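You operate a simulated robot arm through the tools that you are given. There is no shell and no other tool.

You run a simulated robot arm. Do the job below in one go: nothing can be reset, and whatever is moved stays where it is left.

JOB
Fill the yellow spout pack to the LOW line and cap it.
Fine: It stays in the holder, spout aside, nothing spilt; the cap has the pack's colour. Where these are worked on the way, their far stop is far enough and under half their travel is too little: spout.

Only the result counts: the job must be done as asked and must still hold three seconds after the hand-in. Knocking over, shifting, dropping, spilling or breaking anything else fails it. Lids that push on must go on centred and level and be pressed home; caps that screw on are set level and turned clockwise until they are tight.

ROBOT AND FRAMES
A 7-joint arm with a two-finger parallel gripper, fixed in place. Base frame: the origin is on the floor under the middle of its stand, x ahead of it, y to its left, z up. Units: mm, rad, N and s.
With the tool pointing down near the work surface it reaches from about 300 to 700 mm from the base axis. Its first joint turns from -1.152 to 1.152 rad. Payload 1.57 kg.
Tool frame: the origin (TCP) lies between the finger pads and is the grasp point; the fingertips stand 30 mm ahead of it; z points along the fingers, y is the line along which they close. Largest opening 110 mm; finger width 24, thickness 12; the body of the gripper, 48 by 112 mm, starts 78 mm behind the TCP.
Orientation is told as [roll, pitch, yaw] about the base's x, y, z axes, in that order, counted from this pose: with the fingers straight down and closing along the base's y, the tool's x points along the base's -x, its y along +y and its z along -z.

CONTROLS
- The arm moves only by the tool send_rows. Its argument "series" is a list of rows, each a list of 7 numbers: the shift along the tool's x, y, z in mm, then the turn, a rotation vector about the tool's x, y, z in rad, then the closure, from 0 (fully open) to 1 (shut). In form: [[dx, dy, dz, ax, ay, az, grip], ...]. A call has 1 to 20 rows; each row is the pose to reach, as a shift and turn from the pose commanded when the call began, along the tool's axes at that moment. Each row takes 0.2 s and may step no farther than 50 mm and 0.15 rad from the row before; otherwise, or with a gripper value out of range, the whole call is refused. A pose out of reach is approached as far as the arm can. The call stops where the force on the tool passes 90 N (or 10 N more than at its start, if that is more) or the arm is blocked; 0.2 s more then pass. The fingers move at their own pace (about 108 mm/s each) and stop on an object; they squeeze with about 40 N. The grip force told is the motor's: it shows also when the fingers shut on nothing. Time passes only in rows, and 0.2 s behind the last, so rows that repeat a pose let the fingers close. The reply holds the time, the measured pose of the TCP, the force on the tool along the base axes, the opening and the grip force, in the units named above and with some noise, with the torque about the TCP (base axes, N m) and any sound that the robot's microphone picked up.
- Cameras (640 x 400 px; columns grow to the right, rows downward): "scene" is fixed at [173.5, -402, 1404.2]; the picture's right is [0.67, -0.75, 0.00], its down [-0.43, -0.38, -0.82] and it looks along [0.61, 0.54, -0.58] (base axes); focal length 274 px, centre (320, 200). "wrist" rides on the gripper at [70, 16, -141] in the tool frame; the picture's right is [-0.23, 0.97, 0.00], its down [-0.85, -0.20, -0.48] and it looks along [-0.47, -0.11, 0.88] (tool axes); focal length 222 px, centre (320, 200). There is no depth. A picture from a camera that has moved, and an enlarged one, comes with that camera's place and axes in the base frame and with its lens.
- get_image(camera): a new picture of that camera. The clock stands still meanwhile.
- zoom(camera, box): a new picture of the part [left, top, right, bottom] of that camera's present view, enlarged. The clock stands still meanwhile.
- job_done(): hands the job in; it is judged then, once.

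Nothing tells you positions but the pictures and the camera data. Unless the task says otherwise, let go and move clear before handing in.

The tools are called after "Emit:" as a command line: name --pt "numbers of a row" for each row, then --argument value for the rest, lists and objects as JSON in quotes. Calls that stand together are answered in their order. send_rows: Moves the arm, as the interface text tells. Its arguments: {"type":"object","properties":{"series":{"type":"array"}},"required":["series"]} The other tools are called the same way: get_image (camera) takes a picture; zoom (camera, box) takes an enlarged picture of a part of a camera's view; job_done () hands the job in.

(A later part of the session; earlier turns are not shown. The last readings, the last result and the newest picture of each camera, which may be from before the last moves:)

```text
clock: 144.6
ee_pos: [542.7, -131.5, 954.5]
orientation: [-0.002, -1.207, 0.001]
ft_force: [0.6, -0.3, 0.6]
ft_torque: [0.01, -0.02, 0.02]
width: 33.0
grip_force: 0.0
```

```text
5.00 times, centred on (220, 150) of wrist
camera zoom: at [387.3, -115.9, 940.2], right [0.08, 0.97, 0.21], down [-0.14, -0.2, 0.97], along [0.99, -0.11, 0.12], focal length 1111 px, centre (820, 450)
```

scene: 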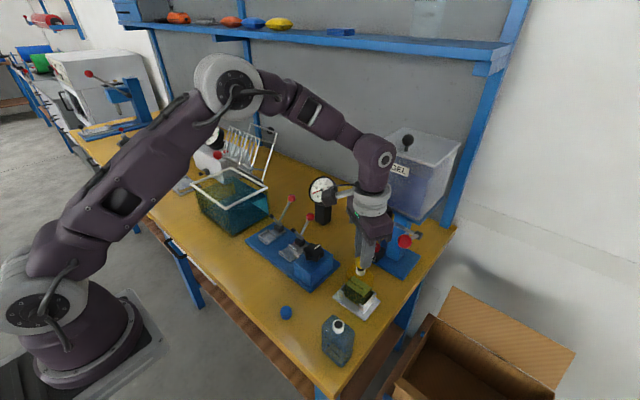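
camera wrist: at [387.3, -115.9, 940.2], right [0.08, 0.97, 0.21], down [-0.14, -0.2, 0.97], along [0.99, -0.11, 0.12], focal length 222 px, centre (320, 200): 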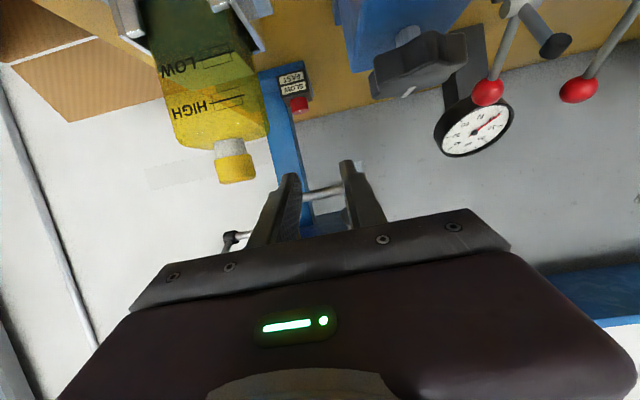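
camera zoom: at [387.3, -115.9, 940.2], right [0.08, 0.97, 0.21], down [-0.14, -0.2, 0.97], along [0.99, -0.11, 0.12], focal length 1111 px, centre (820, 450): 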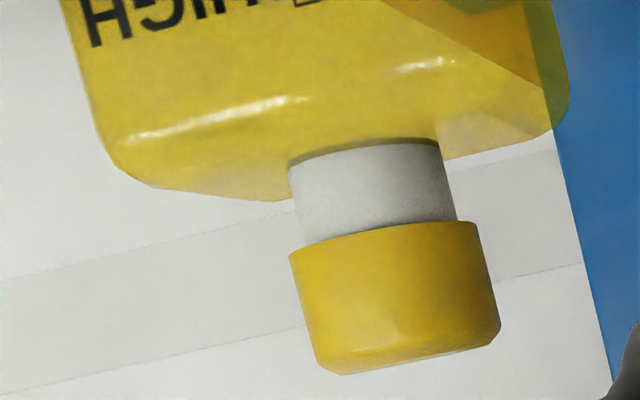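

In profile the cap is level and within 0.3 mm in y, but sits fully on top of the neck, offset ≈ -2.1 mm in x. I'll go back, grip it lightly, and shift it +2.1 mm in x.

Emit:
send_rows --pt "-31 0 -12 0 0 0 0.6" --pt "-62 0 -24 0 0 0 0.5" --pt "-91.3 0 -35.5 0 0.03 0 0.5" --pt "-91.3 0 -35.5 0 0.16 0 0.5" --pt "-91.3 0 -35.5 0 0.29 0 0.5" --pt "-91.3 0 -35.5 0 0.42 0 0.5" --pt "-91.3 0 -35.5 0 0.55 0 0.5" --pt "-91.3 0 -35.5 0 0.68 0 0.5" --pt "-91.3 0 -35.5 0 0.81 0 0.5" --pt "-91.3 0 -35.5 0 0.94 0 0.5" --pt "-91.3 0 -35.5 0 1.07 0 0.5" --pt "-91.3 0 -35.5 0 1.205 0 0.5" --pt "-91.3 0 -35.5 0 1.205 0 0.5"

```text
clock: 147.4
ee_pos: [545.8, -132.2, 1053.0]
orientation: [-0.002, -0.002, -0.001]
ft_force: [0.5, 0.0, 0.6]
ft_torque: [0.0, 0.02, -0.02]
width: 55.0
grip_force: 0.1
```

Emit:
send_rows --pt "-0.5 -10 0 0 0 0.09 0.5" --pt "-1 -20 5 0 0 0.18 0.5" --pt "-1.5 -30 15 0 0 0.27 0.5" --pt "-2 -40 25 0 0 0.36 0.5" --pt "-3 -50 38 0 0 0.45 0.5" --pt "-3.4 -58.6 50 0 0 0.5236 0.5" --pt "-3.4 -58.6 53 0 0 0.5236 0.5" --pt "-3.4 -58.6 53 0 0 0.5236 0.5"

Emit:
zoom --camera "wrist" --box '[270, 120, 370, 200]'

Emit:
zoom --camera "scene" --box '[350, 255, 375, 280]'

```text
clock: 149.2
ee_pos: [548.8, -188.2, 998.3]
orientation: [0.0, -0.001, -0.526]
ft_force: [-0.6, 0.2, -0.1]
ft_torque: [-0.05, -0.02, -0.02]
width: 54.8
grip_force: 0.0
```

```text
5.00 times, centred on (320, 160) of wrist
camera zoom: at [495.9, -141.2, 1140.1], right [0.68, 0.73, 0.0], down [0.64, -0.6, 0.48], along [0.35, -0.33, -0.88], focal length 1111 px, centre (320, 400)
```

zoom: 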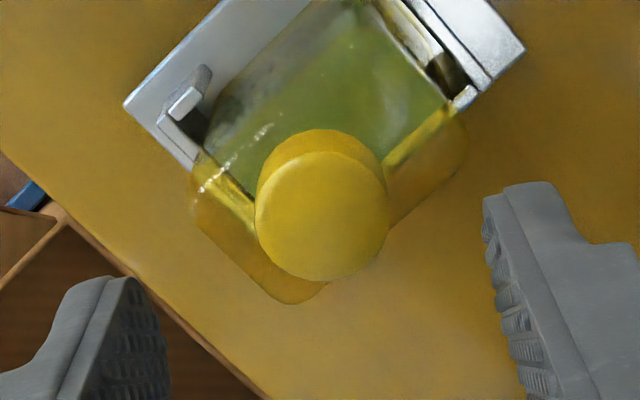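

```text
16.00 times, centred on (362, 268) of scene
camera zoom: at [173.5, -402.0, 1404.2], right [0.67, -0.75, 0.0], down [-0.43, -0.38, -0.82], along [0.61, 0.54, -0.58], focal length 4384 px, centre (-360, -880)
```

zoom: 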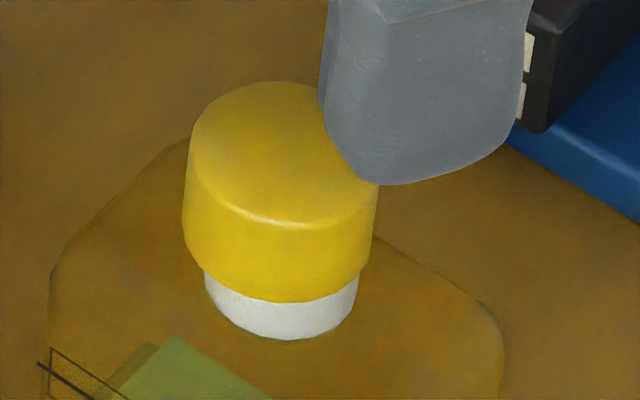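

Emit:
send_rows --pt "-0.6 -0.4 15 0 0 0 0.5" --pt "-0.6 -0.4 30 0 0 0 0.55" --pt "-0.6 -0.4 42 0 0 0 0.6" --pt "-0.6 -0.4 47 0 0 0 0.65" --pt "-0.6 -0.4 47 0 0 0 0.72"

Emit:
zoom --camera "wrist" --box '[260, 130, 380, 220]'

Emit:
zoom --camera "scene" --box '[350, 250, 380, 280]'

```text
clock: 150.4
ee_pos: [547.2, -191.1, 951.7]
orientation: [0.0, 0.0, -0.524]
ft_force: [0.8, -0.4, -0.7]
ft_torque: [0.01, 0.0, -0.01]
width: 30.6
grip_force: 0.0
```

```text
4.44 times, centred on (320, 175) of wrist
camera zoom: at [496.5, -142.8, 1093.8], right [0.68, 0.73, 0.0], down [0.64, -0.6, 0.48], along [0.35, -0.33, -0.88], focal length 987 px, centre (320, 311)
```

zoom: 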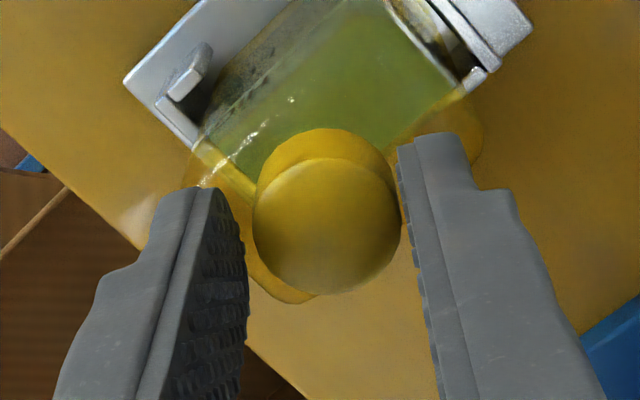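

```text
13.33 times, centred on (365, 265) of scene
camera zoom: at [173.5, -402.0, 1404.2], right [0.67, -0.75, 0.0], down [-0.43, -0.38, -0.82], along [0.61, 0.54, -0.58], focal length 3653 px, centre (-280, -667)
```

zoom: 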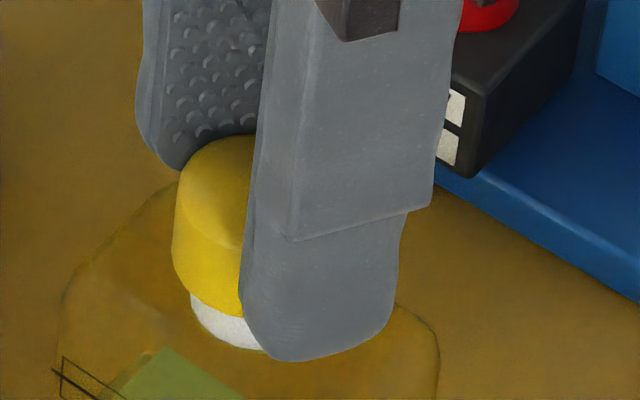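

Emit:
send_rows --pt "0 0 0 0 0 0 0.75" --pt "0 0 0 0 0 0 0.77" --pt "0 0 0 0 0 0 0.79" --pt "0 0 0 0 0 0 0.79"

Emit:
zoom --camera "scene" --box '[350, 255, 375, 280]'

```text
clock: 151.4
ee_pos: [547.2, -191.7, 952.7]
orientation: [-0.003, 0.0, -0.522]
ft_force: [-0.4, 0.0, -0.3]
ft_torque: [-0.01, -0.01, 0.0]
width: 24.8
grip_force: 5.9
```

```text
16.00 times, centred on (362, 268) of scene
camera zoom: at [173.5, -402.0, 1404.2], right [0.67, -0.75, 0.0], down [-0.43, -0.38, -0.82], along [0.61, 0.54, -0.58], focal length 4384 px, centre (-360, -880)
```

zoom: 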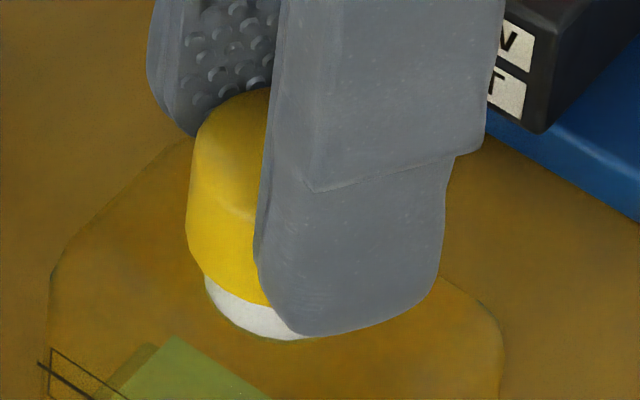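

Emit:
zoom --camera "wrist" --box '[280, 140, 360, 205]'

```text
6.15 times, centred on (320, 172) of wrist
camera zoom: at [496.5, -142.8, 1094.0], right [0.68, 0.73, 0.0], down [0.64, -0.6, 0.48], along [0.35, -0.33, -0.88], focal length 1367 px, centre (320, 369)
```

zoom: 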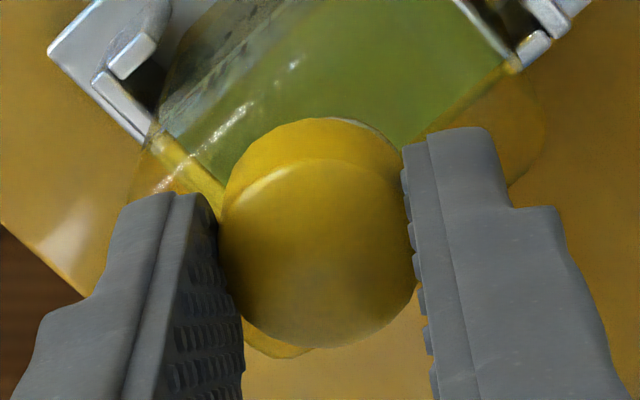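

The grip nudged the cap; I'll lift 1.5 mm and shift by about (-1.4, +1.3) mm in tool x/y, then verify in both views.

Emit:
send_rows --pt "0 0 -1 0 0 0 0.795" --pt "0 0 -2 0 0 0 0.795" --pt "-0.7 0.7 -2 0 0 0 0.795" --pt "-1.4 1.3 -2 0 0 0 0.795" --pt "-1.4 1.3 -2 0 0 0 0.795"

Emit:
zoom --camera "scene" --box '[350, 255, 375, 280]'

Emit:
zoom --camera "wrist" --box '[280, 140, 360, 205]'

```text
clock: 152.6
ee_pos: [550.9, -189.8, 954.3]
orientation: [0.001, -0.001, -0.524]
ft_force: [0.0, 0.1, 0.0]
ft_torque: [0.01, 0.0, 0.03]
width: 24.1
grip_force: 24.6
```

```text
16.00 times, centred on (362, 268) of scene
camera zoom: at [173.5, -402.0, 1404.2], right [0.67, -0.75, 0.0], down [-0.43, -0.38, -0.82], along [0.61, 0.54, -0.58], focal length 4384 px, centre (-360, -880)
```

zoom: 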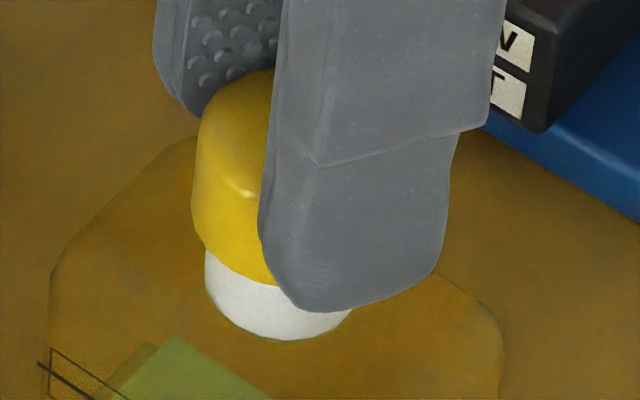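

```text
6.15 times, centred on (320, 172) of wrist
camera zoom: at [498.7, -142.1, 1096.0], right [0.68, 0.73, 0.0], down [0.64, -0.6, 0.48], along [0.35, -0.33, -0.88], focal length 1367 px, centre (320, 369)
```

zoom: 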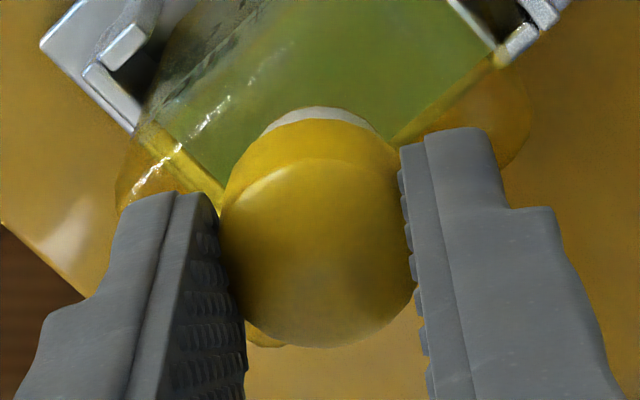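

Both views now show the cap coaxial with the neck. Lower it and press gently while held.

Emit:
send_rows --pt "0 0 1 0 0 0 0.8" --pt "0 0 2 0 0 0 0.8" --pt "0 0 3 0 0 0 0.8" --pt "0 0 3.5 0 0 0 0.8"

```text
clock: 153.6
ee_pos: [550.3, -190.1, 948.9]
orientation: [-0.001, -0.001, -0.524]
ft_force: [0.4, -0.4, 0.7]
ft_torque: [-0.03, -0.02, -0.03]
width: 25.0
grip_force: 18.4
```

Emit:
zoom --camera "scene" --box '[350, 255, 375, 280]'

Emit:
zoom --camera "wrist" --box '[280, 140, 360, 205]'

```text
16.00 times, centred on (362, 268) of scene
camera zoom: at [173.5, -402.0, 1404.2], right [0.67, -0.75, 0.0], down [-0.43, -0.38, -0.82], along [0.61, 0.54, -0.58], focal length 4384 px, centre (-360, -880)
```

zoom: 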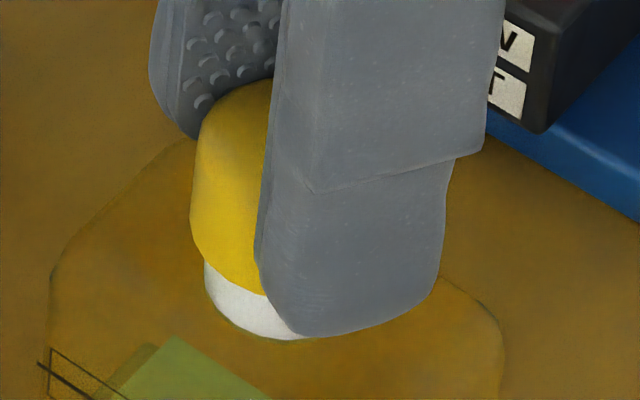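

```text
6.15 times, centred on (320, 172) of wrist
camera zoom: at [498.3, -142.1, 1091.5], right [0.68, 0.73, 0.0], down [0.64, -0.6, 0.48], along [0.35, -0.33, -0.88], focal length 1367 px, centre (320, 369)
```

zoom: 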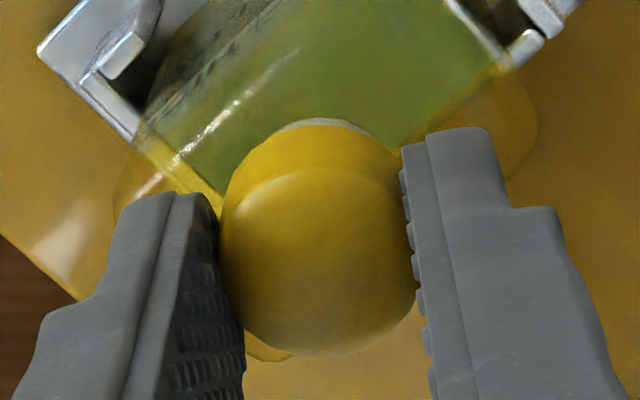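

Emit:
send_rows --pt "0 0 0.7 0 0 0 0.8" --pt "0 0 1.4 0 0 0 0.8" --pt "0 0 2 0 0 0 0.8" --pt "0 0 2 0 0 0 0.8"

Emit:
zoom --camera "scene" --box '[350, 255, 375, 280]'

Emit:
zoom --camera "wrist" --box '[280, 140, 360, 205]'

```text
clock: 154.6
ee_pos: [550.0, -190.7, 948.6]
orientation: [0.001, 0.0, -0.525]
ft_force: [-0.4, 0.8, 0.2]
ft_torque: [0.03, -0.02, 0.0]
width: 24.9
grip_force: 12.0
```

```text
16.00 times, centred on (362, 268) of scene
camera zoom: at [173.5, -402.0, 1404.2], right [0.67, -0.75, 0.0], down [-0.43, -0.38, -0.82], along [0.61, 0.54, -0.58], focal length 4384 px, centre (-360, -880)
```

zoom: 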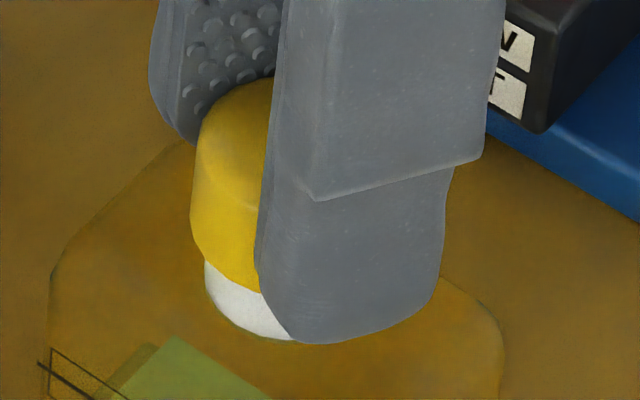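

```text
6.15 times, centred on (320, 172) of wrist
camera zoom: at [498.6, -142.0, 1089.9], right [0.68, 0.73, 0.0], down [0.64, -0.6, 0.48], along [0.35, -0.33, -0.88], focal length 1367 px, centre (320, 369)
```

zoom: 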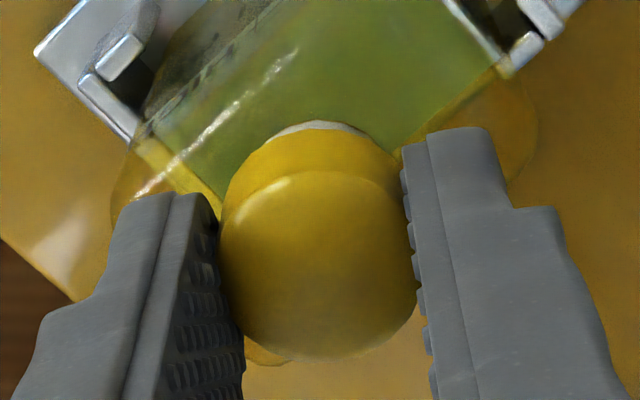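

The cap rests coaxially on the rim but doesn't drop on by itself. I'll release it by opening only, then verify the alignment and press from the top.

Emit:
send_rows --pt "0 0 0 0 0 0 0.77" --pt "0 0 0 0 0 0 0.75" --pt "0 0 0 0 0 0 0.72" --pt "0 0 0 0 0 0 0.62" --pt "0 0 0 0 0 0 0.5" --pt "0 0 -20 0 0 0 0.5" --pt "0 0 -46 0 0 0 0.5" --pt "0 0 -46 0 0 0 0.5"

Emit:
zoom --camera "scene" --box '[350, 255, 375, 280]'

Emit:
zoom --camera "wrist" --box '[270, 120, 370, 200]'

```text
clock: 156.4
ee_pos: [548.8, -191.6, 995.3]
orientation: [0.0, 0.0, -0.522]
ft_force: [-0.2, 0.4, -0.2]
ft_torque: [0.03, -0.02, 0.01]
width: 54.9
grip_force: 0.0
```

```text
16.00 times, centred on (362, 268) of scene
camera zoom: at [173.5, -402.0, 1404.2], right [0.67, -0.75, 0.0], down [-0.43, -0.38, -0.82], along [0.61, 0.54, -0.58], focal length 4384 px, centre (-360, -880)
```

zoom: 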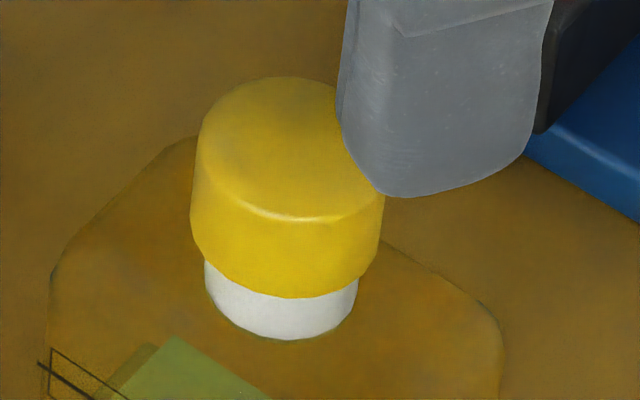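

```text
5.00 times, centred on (320, 160) of wrist
camera zoom: at [498.0, -142.8, 1137.3], right [0.68, 0.73, 0.0], down [0.64, -0.6, 0.48], along [0.35, -0.33, -0.88], focal length 1111 px, centre (320, 400)
```

zoom: 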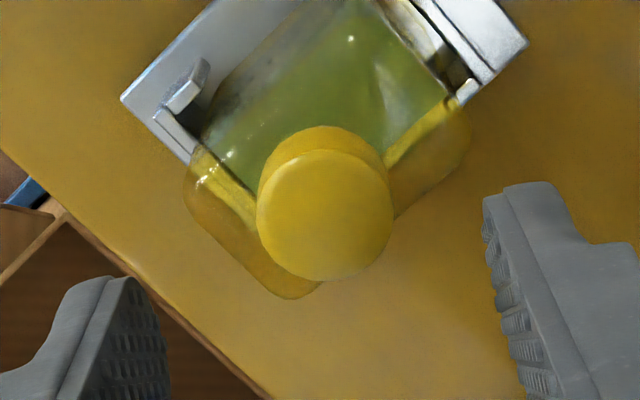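

Cap is now coaxial to within ~0.5 mm. Close the fingers above and press straight down.

Emit:
send_rows --pt "0.4 0.4 0 0 0 0 0.7" --pt "0.4 0.4 0 0 0 0 0.85" --pt "0.4 0.4 0 0 0 0 1.0" --pt "0.4 0.4 0 0 0 0 1.0" --pt "0.4 0.4 12 0 0 0 1.0" --pt "0.4 0.4 22 0 0 0 1.0" --pt "0.4 0.4 28 0 0 0 1.0" --pt "0.4 0.4 31 0 0 0 1.0" --pt "0.4 0.4 32.5 0 0 0 1.0" --pt "0.4 0.4 32.5 0 0 0 1.0"

```text
clock: 158.6
ee_pos: [550.0, -189.8, 962.0]
orientation: [0.0, -0.002, -0.523]
ft_force: [-0.9, 0.1, 12.3]
ft_torque: [0.01, 0.01, 0.01]
width: 0.2
grip_force: 21.1
```

Emit:
send_rows --pt "0 0 0.7 0 0 0 1.0" --pt "0 0 1.4 0 0 0 1.0" --pt "0 0 2.1 0 0 0 1.0" --pt "0 0 2.8 0 0 0 1.0" --pt "0 0 2.8 0 0 0 1.0"

Emit:
zoom --camera "scene" --box '[350, 255, 375, 280]'

```text
clock: 159.8
ee_pos: [549.3, -191.4, 961.6]
orientation: [0.0, -0.006, -0.525]
ft_force: [-1.1, 1.4, 51.0]
ft_torque: [0.04, -0.04, 0.03]
width: 0.0
grip_force: 21.2
```

```text
16.00 times, centred on (362, 268) of scene
camera zoom: at [172.6, -401.6, 1404.4], right [0.67, -0.75, 0.0], down [-0.43, -0.38, -0.82], along [0.61, 0.54, -0.57], focal length 4384 px, centre (-360, -880)
```

zoom: 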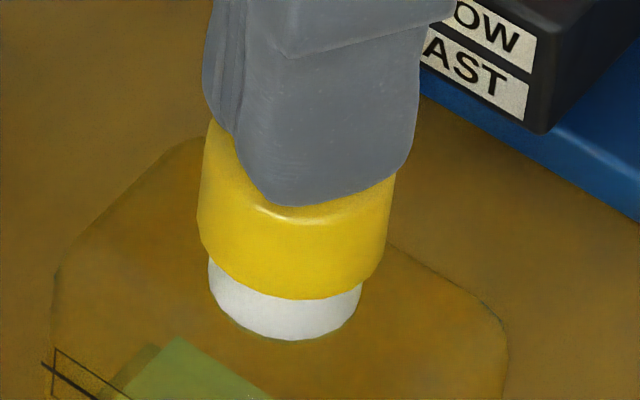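

Emit:
send_rows --pt "0 0 0.7 0 0 0 1.0" --pt "0 0 1.4 0 0 0 1.0" --pt "0 0 2.0 0 0 0 1.0" --pt "0 0 2.0 0 0 0 1.0"

```text
clock: 160.8
ee_pos: [550.0, -189.5, 961.2]
orientation: [0.001, -0.011, -0.523]
ft_force: [-2.3, -1.8, 67.1]
ft_torque: [-0.03, 0.03, -0.02]
width: 0.0
grip_force: 21.3
```

Even 67 N gives no snap, so this looks like a screw cap: it needs turning. With the closed fingers still pressing centrally, I'll try rotating clockwise and watch torque and height.

Emit:
send_rows --pt "0 0 -1.0 0 0 0 1.0" --pt "0 0 -1.0 0 0 0.1 1.0" --pt "0 0 -1.0 0 0 0.2 1.0" --pt "0 0 -1.0 0 0 0.3 1.0" --pt "0 0 -1.0 0 0 0.4 1.0" --pt "0 0 -1.0 0 0 0.5 1.0"

Emit:
zoom --camera "scene" --box '[350, 255, 375, 280]'

```text
clock: 162.2
ee_pos: [550.9, -190.4, 961.9]
orientation: [0.004, -0.005, -1.025]
ft_force: [0.1, 1.2, 59.8]
ft_torque: [0.0, -0.03, -0.02]
width: 0.0
grip_force: 20.9
```

```text
16.00 times, centred on (362, 268) of scene
camera zoom: at [172.4, -401.6, 1404.4], right [0.67, -0.75, 0.0], down [-0.43, -0.38, -0.82], along [0.61, 0.54, -0.57], focal length 4384 px, centre (-360, -880)
```

zoom: 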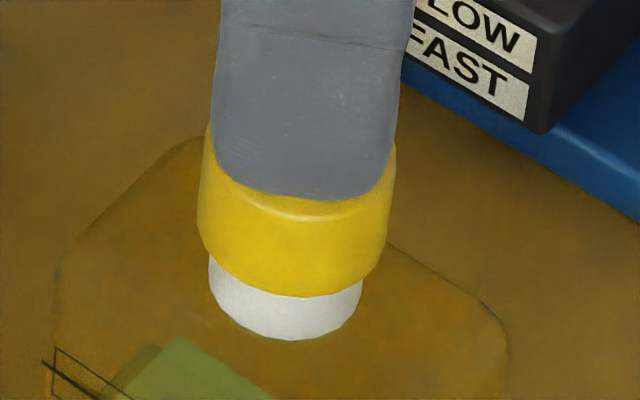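

No torque and no descent — the cap isn't being turned by top friction. I'll raise, re-open, and grip the cap properly to turn it.

Emit:
send_rows --pt "0 0 -3 0 0 0 1.0" --pt "0 0 -8 0 0 0 1.0" --pt "0 0 -35 0 0 -0.1 0.9" --pt "0 0 -35 0 0 -0.2 0.7" --pt "0 0 -35 0 0 -0.3 0.5" --pt "0 0 -35 0 0 -0.4 0.5" --pt "0 0 -35 0 0 -0.5 0.5" --pt "0 0 -35 0 0 -0.5 0.5"

Emit:
zoom --camera "scene" --box '[350, 255, 375, 280]'

Emit:
zoom --camera "wrist" --box '[270, 120, 370, 200]'

```text
clock: 164.0
ee_pos: [551.3, -188.8, 993.6]
orientation: [0.0, 0.0, -0.523]
ft_force: [-0.4, -0.5, 0.2]
ft_torque: [-0.04, -0.01, -0.02]
width: 54.8
grip_force: 0.1
```

```text
16.00 times, centred on (362, 268) of scene
camera zoom: at [173.5, -402.0, 1404.2], right [0.67, -0.75, 0.0], down [-0.43, -0.38, -0.82], along [0.61, 0.54, -0.58], focal length 4384 px, centre (-360, -880)
```

zoom: 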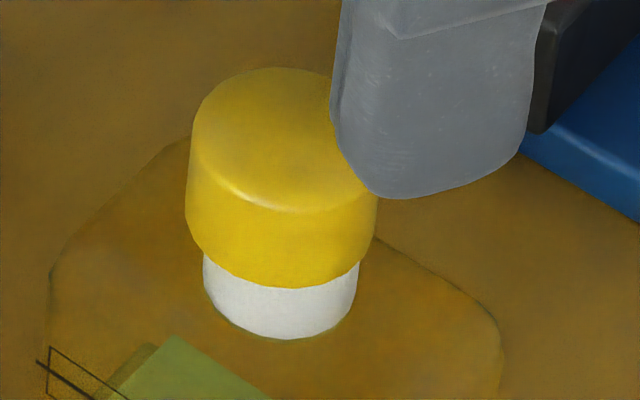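

```text
5.00 times, centred on (320, 160) of wrist
camera zoom: at [498.6, -141.6, 1135.4], right [0.68, 0.73, 0.0], down [0.64, -0.6, 0.48], along [0.35, -0.33, -0.88], focal length 1111 px, centre (320, 400)
```

zoom: 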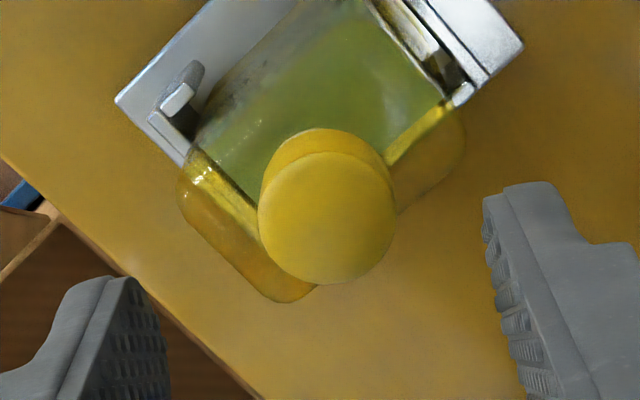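

Emit:
send_rows --pt "0.4 0.9 15 0 0 0 0.5" --pt "0.4 0.9 30 0 0 0 0.55" --pt "0.4 0.9 40 0 0 0 0.62" --pt "0.4 0.9 43 0 0 0 0.7" --pt "0.4 0.9 43 0 0 0 0.75" --pt "0.4 0.9 43 0 0 0 0.78" --pt "0.4 0.9 43 0 0 0 0.82" --pt "0.4 0.9 43 0 0 0 0.82"

Emit:
zoom --camera "scene" --box '[350, 255, 375, 280]'

Emit:
zoom --camera "wrist" --box '[280, 140, 360, 205]'

```text
clock: 165.8
ee_pos: [549.8, -188.0, 950.8]
orientation: [0.0, -0.001, -0.524]
ft_force: [-0.7, 0.1, 0.2]
ft_torque: [-0.02, -0.03, 0.01]
width: 22.8
grip_force: 12.9
```

```text
16.00 times, centred on (362, 268) of scene
camera zoom: at [173.5, -402.0, 1404.2], right [0.67, -0.75, 0.0], down [-0.43, -0.38, -0.82], along [0.61, 0.54, -0.58], focal length 4384 px, centre (-360, -880)
```

zoom: 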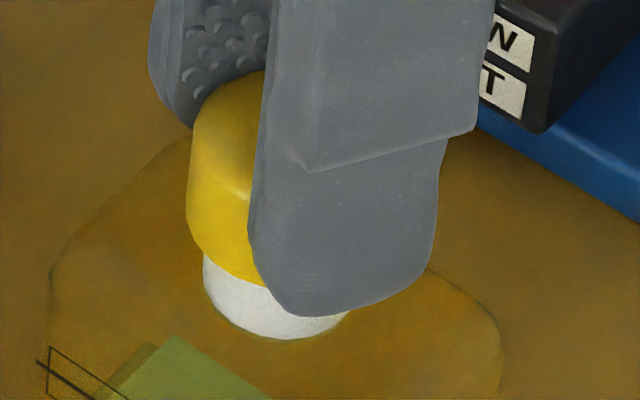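

```text
6.15 times, centred on (320, 172) of wrist
camera zoom: at [499.3, -140.7, 1092.6], right [0.68, 0.73, 0.0], down [0.64, -0.6, 0.48], along [0.35, -0.33, -0.88], focal length 1367 px, centre (320, 369)
```

zoom: 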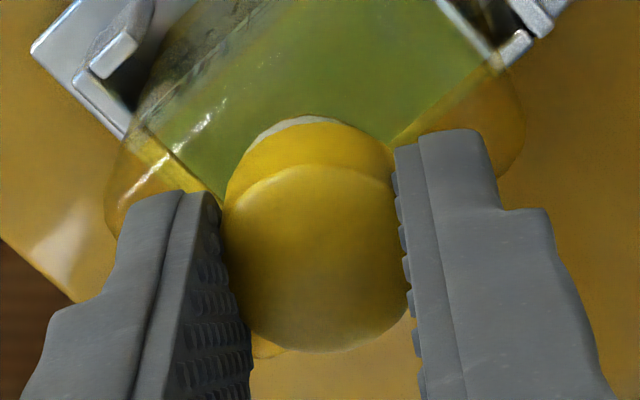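

Centre the cap over the neck again (about -0.4, -1.6 mm tool x/y after lifting slightly), then close more firmly for turning.

Emit:
send_rows --pt "0 0 -1 0 0 0 0.83" --pt "0 0 -2 0 0 0 0.83" --pt "-0.2 -0.8 -2 0 0 0 0.83" --pt "-0.4 -1.6 -2 0 0 0 0.83" --pt "-0.4 -1.6 -2 0 0 0 0.83"

Emit:
zoom --camera "scene" --box '[350, 255, 375, 280]'

Emit:
zoom --camera "wrist" --box '[280, 140, 360, 205]'

```text
clock: 167.0
ee_pos: [549.8, -190.7, 951.9]
orientation: [0.0, -0.003, -0.526]
ft_force: [-0.3, 0.5, 0.2]
ft_torque: [-0.01, 0.02, 0.06]
width: 21.9
grip_force: 12.9
```

```text
16.00 times, centred on (362, 268) of scene
camera zoom: at [173.5, -402.0, 1404.2], right [0.67, -0.75, 0.0], down [-0.43, -0.38, -0.82], along [0.61, 0.54, -0.58], focal length 4384 px, centre (-360, -880)
```

zoom: 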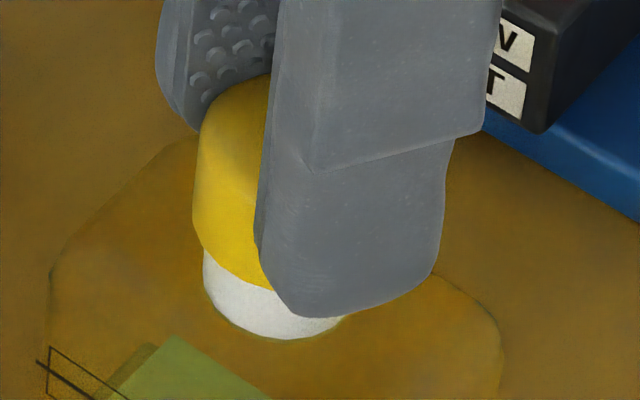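

```text
6.15 times, centred on (320, 172) of wrist
camera zoom: at [498.3, -142.4, 1094.2], right [0.68, 0.73, 0.0], down [0.64, -0.6, 0.48], along [0.35, -0.33, -0.88], focal length 1367 px, centre (320, 369)
```

zoom: 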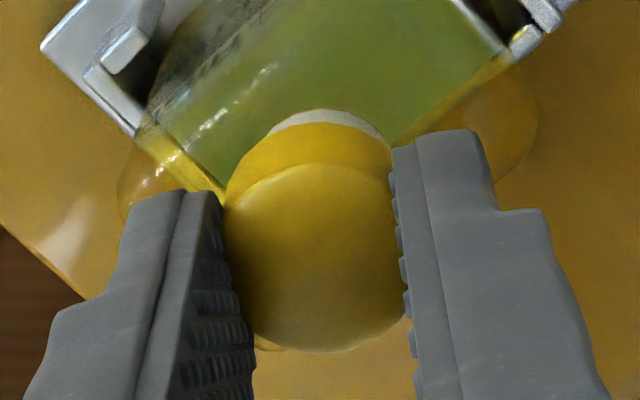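

Emit:
send_rows --pt "-0.1 0.7 0 0 0 0 0.9" --pt "-0.1 0.7 0 0 0 0 1.0" --pt "-0.1 0.7 0 0 0 0 1.0" --pt "-0.1 0.7 0 0 0 0 1.0"

Emit:
zoom --camera "scene" --box '[350, 255, 375, 280]'

Emit:
zoom --camera "wrist" --box '[280, 140, 360, 205]'

```text
clock: 168.0
ee_pos: [550.4, -189.2, 952.3]
orientation: [0.002, 0.002, -0.523]
ft_force: [0.4, -0.6, -0.3]
ft_torque: [-0.01, -0.03, 0.01]
width: 16.9
grip_force: 32.3
```

```text
16.00 times, centred on (362, 268) of scene
camera zoom: at [173.5, -402.0, 1404.2], right [0.67, -0.75, 0.0], down [-0.43, -0.38, -0.82], along [0.61, 0.54, -0.58], focal length 4384 px, centre (-360, -880)
```

zoom: 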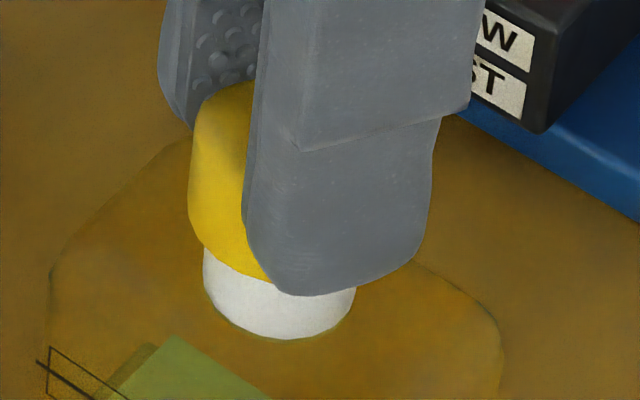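

```text
6.15 times, centred on (320, 172) of wrist
camera zoom: at [498.8, -141.2, 1094.6], right [0.68, 0.73, 0.0], down [0.64, -0.6, 0.48], along [0.35, -0.33, -0.88], focal length 1367 px, centre (320, 369)
```

zoom: 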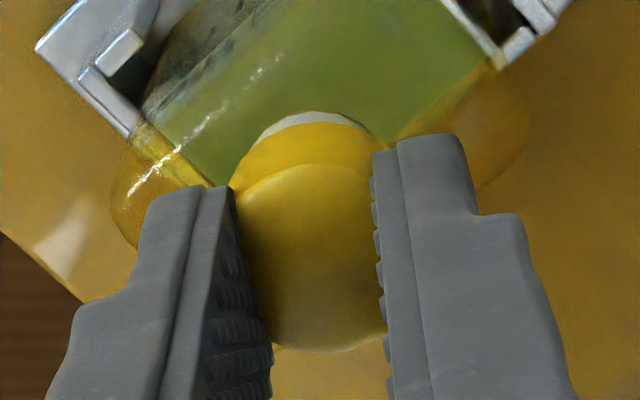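

With a full grip I can press as in the first attempt (which gave the snap). I'll lower in small steps, aligned, and this time release without lifting.

Emit:
send_rows --pt "0 0 0.7 0 0 0 1.0" --pt "0 0 1.4 0 0 0 1.0" --pt "0 0 2.0 0 0 0 1.0" --pt "0 0 2.0 0 0 0 1.0"

```text
clock: 169.0
ee_pos: [550.6, -190.2, 950.6]
orientation: [-0.001, -0.003, -0.524]
ft_force: [-0.2, 0.3, 6.9]
ft_torque: [0.02, 0.0, 0.03]
width: 22.3
grip_force: 35.0
```

The width grows as the fingers slide lower on the cap: it grips better near its base. I'll lower the fingers further along the cap to its widest part.

Emit:
send_rows --pt "0 0 0.8 0 0 0 1.0" --pt "0 0 1.6 0 0 0 1.0" --pt "0 0 2.4 0 0 0 1.0" --pt "0 0 2.4 0 0 0 1.0"

Emit:
zoom --camera "scene" --box '[350, 255, 375, 280]'

Emit:
zoom --camera "wrist" --box '[280, 140, 360, 205]'

```text
clock: 170.0
ee_pos: [549.6, -190.3, 949.9]
orientation: [0.0, -0.005, -0.524]
ft_force: [0.0, -1.8, 42.6]
ft_torque: [-0.04, 0.03, 0.01]
width: 22.3
grip_force: 34.8
```

```text
16.00 times, centred on (362, 268) of scene
camera zoom: at [172.7, -401.8, 1404.4], right [0.67, -0.75, 0.0], down [-0.43, -0.38, -0.82], along [0.61, 0.54, -0.57], focal length 4384 px, centre (-360, -880)
```

zoom: 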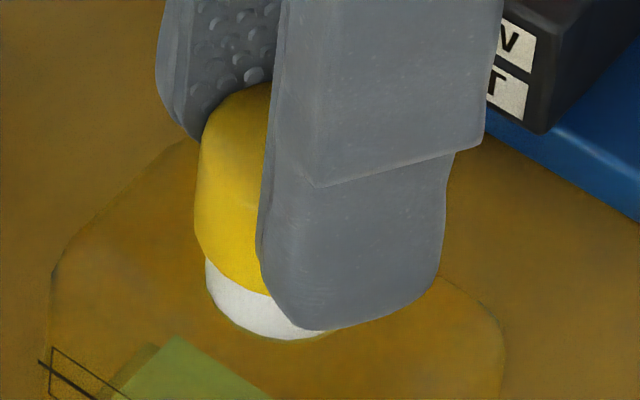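

```text
6.15 times, centred on (320, 172) of wrist
camera zoom: at [498.2, -141.5, 1090.7], right [0.68, 0.73, 0.0], down [0.64, -0.6, 0.48], along [0.35, -0.33, -0.88], focal length 1367 px, centre (320, 369)
```

zoom: 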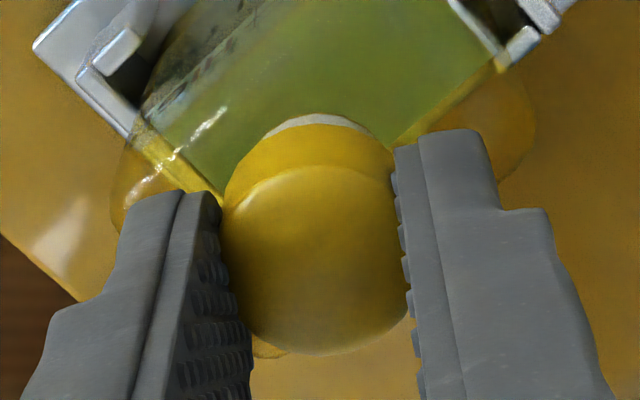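

Aligned and pressed (43 N) with no snap. I'll ease the press and try turning clockwise with this grip, watching the torque.

Emit:
send_rows --pt "0 0 -1.5 0 0 0 1.0" --pt "0 0 -1.5 0 0 0.08 1.0" --pt "0 0 -1.5 0 0 0.16 1.0" --pt "0 0 -1.5 0 0 0.24 1.0"

```text
clock: 171.0
ee_pos: [550.2, -188.9, 948.3]
orientation: [0.002, 0.001, -0.765]
ft_force: [1.5, -1.3, 20.4]
ft_torque: [-0.08, -0.03, 0.01]
width: 22.4
grip_force: 34.9
```

Emit:
send_rows --pt "0 0 0 0 0 0.12 1.0" --pt "0 0 0 0 0 0.24 1.0" --pt "0 0 0 0 0 0.36 1.0" --pt "0 0 0 0 0 0.48 1.0" --pt "0 0 0 0 0 0.6 1.0" --pt "0 0 0 0 0 0.72 1.0" --pt "0 0 0 0 0 0.8 1.0"

Emit:
zoom --camera "scene" --box '[350, 255, 375, 280]'

Emit:
zoom --camera "wrist" --box '[280, 140, 360, 205]'

```text
clock: 172.6
ee_pos: [549.0, -191.0, 949.6]
orientation: [0.0, -0.001, -1.566]
ft_force: [0.0, -2.3, 3.1]
ft_torque: [-0.02, -0.02, 0.0]
width: 22.6
grip_force: 35.5
```

```text
16.00 times, centred on (362, 268) of scene
camera zoom: at [173.4, -402.0, 1404.2], right [0.67, -0.75, 0.0], down [-0.43, -0.38, -0.82], along [0.61, 0.54, -0.58], focal length 4384 px, centre (-360, -880)
```

zoom: 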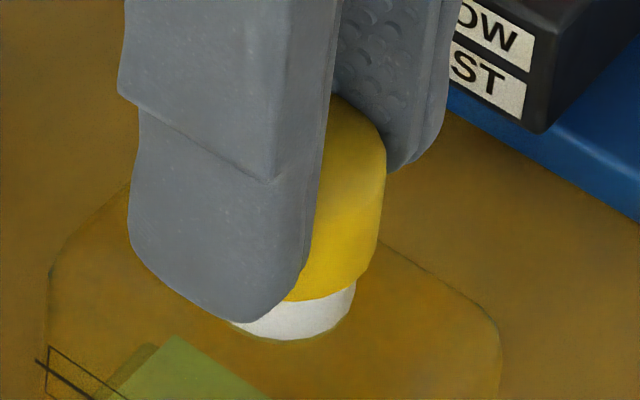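

```text
6.15 times, centred on (320, 172) of wrist
camera zoom: at [566.4, -121.0, 1091.1], right [0.97, -0.22, 0.0], down [-0.2, -0.86, 0.48], along [-0.11, -0.47, -0.88], focal length 1367 px, centre (320, 369)
```

zoom: 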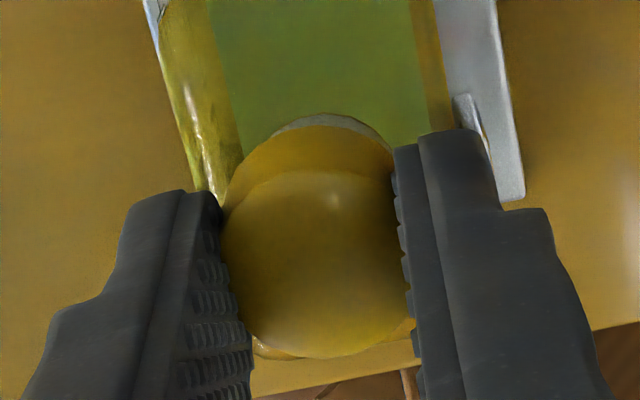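

The down-force dropped during the turn, maybe the cap descended a little. I'll release without lifting and look.

Emit:
send_rows --pt "0 0 0 0 0 0 0.77" --pt "0 0 0 0 0 0 0.7" --pt "0 0 0 0 0 0 0.55" --pt "0 0 0 0 0 0 0.5" --pt "0 0 -20 0 0 0 0.5" --pt "0 0 -46 0 0 0 0.5" --pt "0 0 -46 0 0 0 0.5"

Emit:
zoom --camera "scene" --box '[350, 255, 375, 280]'

Emit:
zoom --camera "wrist" --box '[270, 120, 370, 200]'

```text
clock: 174.2
ee_pos: [552.6, -189.5, 996.7]
orientation: [0.0, 0.001, -1.563]
ft_force: [1.0, -0.2, 0.4]
ft_torque: [0.0, -0.02, -0.02]
width: 55.2
grip_force: 0.0
```

```text
16.00 times, centred on (362, 268) of scene
camera zoom: at [173.5, -402.0, 1404.2], right [0.67, -0.75, 0.0], down [-0.43, -0.38, -0.82], along [0.61, 0.54, -0.58], focal length 4384 px, centre (-360, -880)
```

zoom: 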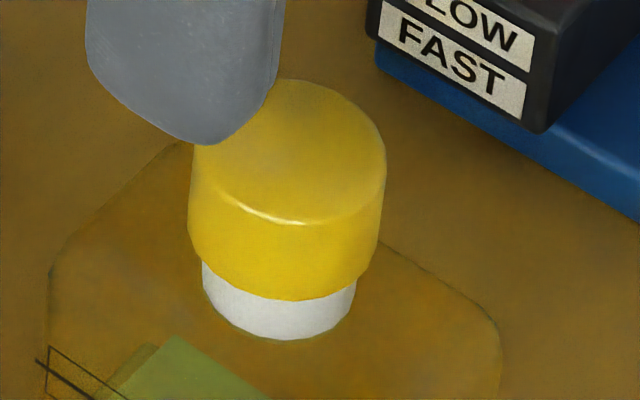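

```text
5.00 times, centred on (320, 160) of wrist
camera zoom: at [568.3, -120.6, 1138.5], right [0.98, -0.22, 0.0], down [-0.19, -0.86, 0.48], along [-0.11, -0.47, -0.88], focal length 1111 px, centre (320, 400)
```

zoom: 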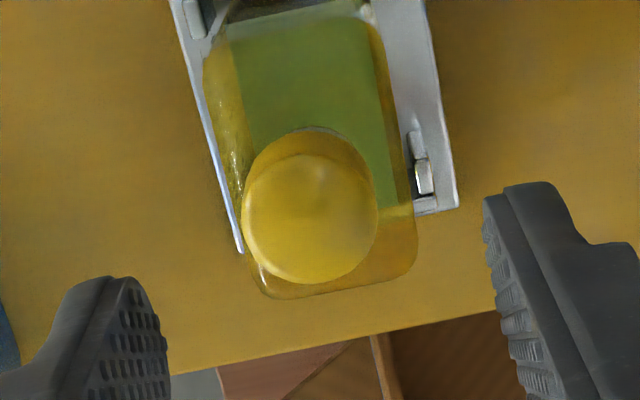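

Turning that way shows no descent. Before guessing further, I want to see the cap's underside (hollow? threads?). I'll grip it at this yaw, lift it, and tilt it toward the scene camera.

Emit:
send_rows --pt "0 -2.4 15 0 0 0 0.5" --pt "0 -2.4 30 0 0 0 0.5" --pt "0 -2.4 42 0 0 0 0.6" --pt "0 -2.4 46 0 0 0 0.7" --pt "0 -2.4 46 0 0 0 0.78" --pt "0 -2.4 46 0 0 0 0.9" --pt "0 -2.4 46 0 0 0 1.0" --pt "0 -2.4 46 0 0 0 1.0"

Emit:
zoom --camera "scene" --box '[350, 255, 375, 280]'

```text
clock: 176.0
ee_pos: [548.2, -190.5, 949.5]
orientation: [0.0, 0.001, -1.562]
ft_force: [0.0, 0.2, 1.3]
ft_torque: [0.0, -0.03, -0.02]
width: 22.7
grip_force: 35.3
```

```text
16.00 times, centred on (362, 268) of scene
camera zoom: at [173.5, -402.0, 1404.2], right [0.67, -0.75, 0.0], down [-0.43, -0.38, -0.82], along [0.61, 0.54, -0.58], focal length 4384 px, centre (-360, -880)
```

zoom: 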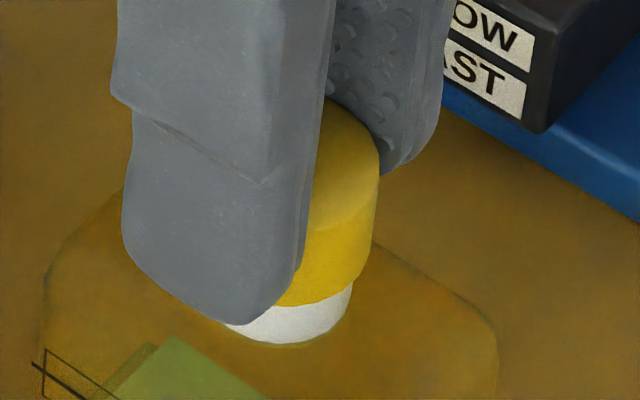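

Emit:
send_rows --pt "0 0 0 0 0 0 0.82" --pt "0 0 0 0 0 0 0.83" --pt "0 0 -2 0 0 0 0.83" --pt "0 0 -5 0 0 0 0.83" --pt "0 0 -8 0 0 0 0.85" --pt "0 0 -8 0 0 0 0.85"

Emit:
zoom --camera "scene" --box '[345, 245, 385, 285]'

Emit:
zoom --camera "wrist" --box '[270, 120, 370, 210]'

```text
clock: 177.4
ee_pos: [548.5, -188.9, 958.5]
orientation: [0.0, 0.0, -1.564]
ft_force: [0.6, 0.3, -0.5]
ft_torque: [0.03, 0.02, 0.01]
width: 22.6
grip_force: 35.0
```

```text
10.00 times, centred on (365, 265) of scene
camera zoom: at [173.5, -402.0, 1404.2], right [0.67, -0.75, 0.0], down [-0.43, -0.38, -0.82], along [0.61, 0.54, -0.58], focal length 2740 px, centre (-130, -450)
```

zoom: 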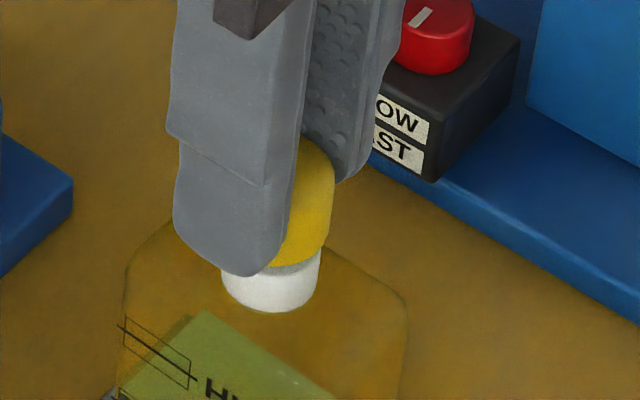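

```text
4.44 times, centred on (320, 165) of wrist
camera zoom: at [564.9, -120.5, 1100.0], right [0.98, -0.22, 0.0], down [-0.19, -0.86, 0.48], along [-0.11, -0.47, -0.88], focal length 987 px, centre (320, 356)
```

zoom: 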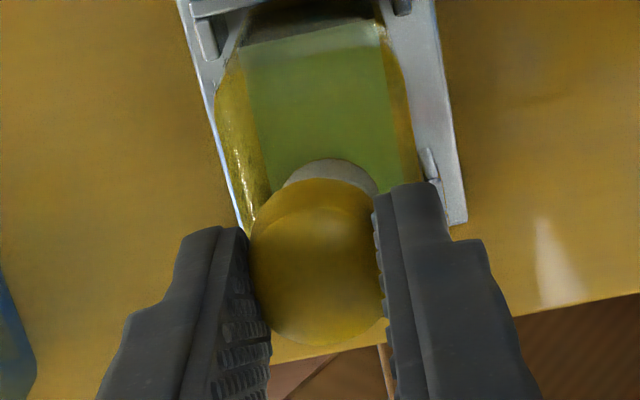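

The cap is held firmly at 22.6 mm now. I'll carry it up and back over free space, then tilt it to look at the underside.

Emit:
send_rows --pt "0 0 -30 0 0 0 1.0" --pt "0 0 -65 0 0 0 1.0" --pt "0 0 -100 0 0 0 1.0" --pt "12 -20 -115 0 0 0 1.0" --pt "24 -45 -130 0 0 0 1.0" --pt "36 -70 -140 0 0 0 1.0" --pt "48 -95 -140 0 0 0 1.0" --pt "60 -110 -140 0 0 0 1.0" --pt "60 -110 -140 0 0 0 1.0"

Emit:
send_rows --pt "0 0 0 0 -0.13 0 1.0" --pt "0 0 0 0 -0.26 0 1.0" --pt "0 0 0 0 -0.39 0 1.0" --pt "0 0 0 0 -0.52 0 1.0" --pt "0 0 0 0 -0.65 0 1.0" --pt "0 0 0 0 -0.78 0 1.0" --pt "0 0 0 0 -0.91 0 1.0" --pt "0 0 0 0 -1.04 0 1.0" --pt "0 0 0 0 -1.17 0 1.0" --pt "0 0 0 0 -1.3 0 1.0" --pt "0 0 0 0 -1.43 0 1.0" --pt "0 0 0 0 -1.5 0 1.0" --pt "0 0 0 0 -1.5 0 1.0"

Emit:
get_image --camera "scene"

```text
clock: 179.4
ee_pos: [437.1, -129.8, 1098.1]
orientation: [0.0, 0.0, -1.564]
ft_force: [-0.5, 0.7, 0.2]
ft_torque: [-0.01, 0.01, -0.01]
width: 22.2
grip_force: 34.8
```

```text
clock: 182.2
ee_pos: [437.6, -130.9, 1098.4]
orientation: [0.003, -1.5, -1.57]
ft_force: [0.0, 0.9, -1.2]
ft_torque: [0.03, -0.02, 0.01]
width: 22.7
grip_force: 35.3
```

```text
taken
```

scene: 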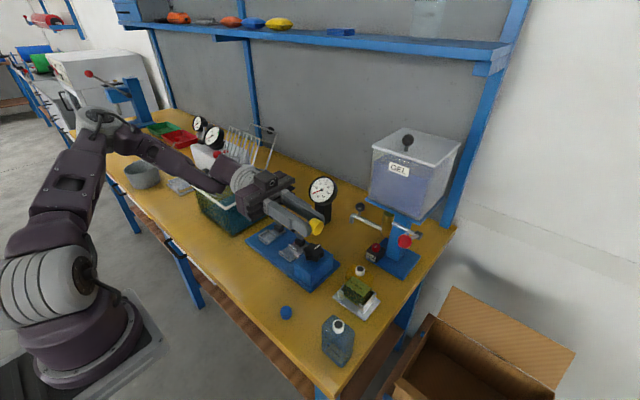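

Emit:
zoom --camera "scene" --box '[300, 210, 332, 240]'

Emit:
zoom --camera "scene" --box '[260, 185, 340, 245]'

Emit:
zoom --camera "scene" --box '[335, 250, 395, 320]'

```text
13.33 times, centred on (316, 225) of scene
camera zoom: at [173.5, -402.0, 1404.2], right [0.67, -0.75, 0.0], down [-0.43, -0.38, -0.82], along [0.61, 0.54, -0.58], focal length 3653 px, centre (373, -133)
```

zoom: 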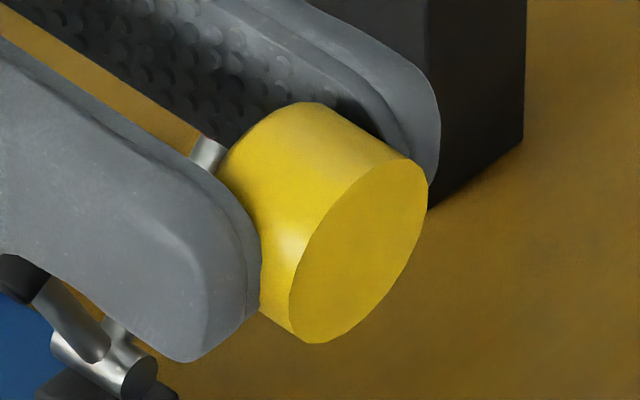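

```text
6.67 times, centred on (300, 215) of scene
camera zoom: at [173.5, -402.0, 1404.2], right [0.67, -0.75, 0.0], down [-0.43, -0.38, -0.82], along [0.61, 0.54, -0.58], focal length 1827 px, centre (453, 100)
```

zoom: 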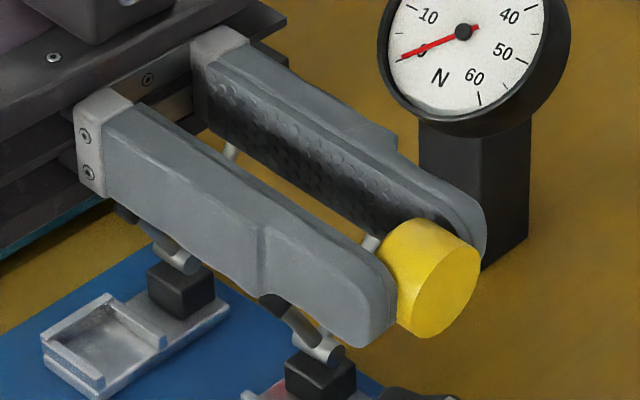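

```text
5.71 times, centred on (365, 285) of scene
camera zoom: at [173.5, -402.0, 1404.2], right [0.67, -0.75, 0.0], down [-0.43, -0.38, -0.82], along [0.61, 0.54, -0.58], focal length 1566 px, centre (63, -286)
```

zoom: 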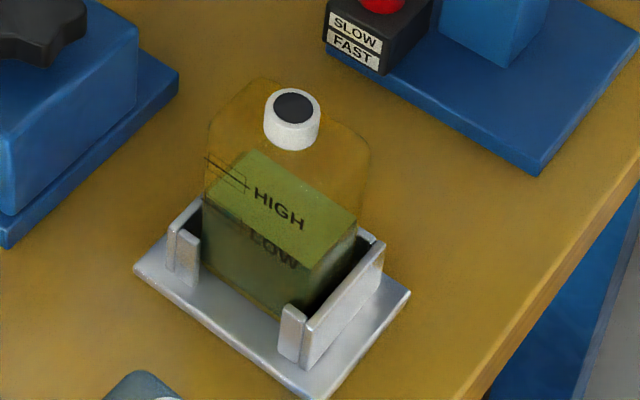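

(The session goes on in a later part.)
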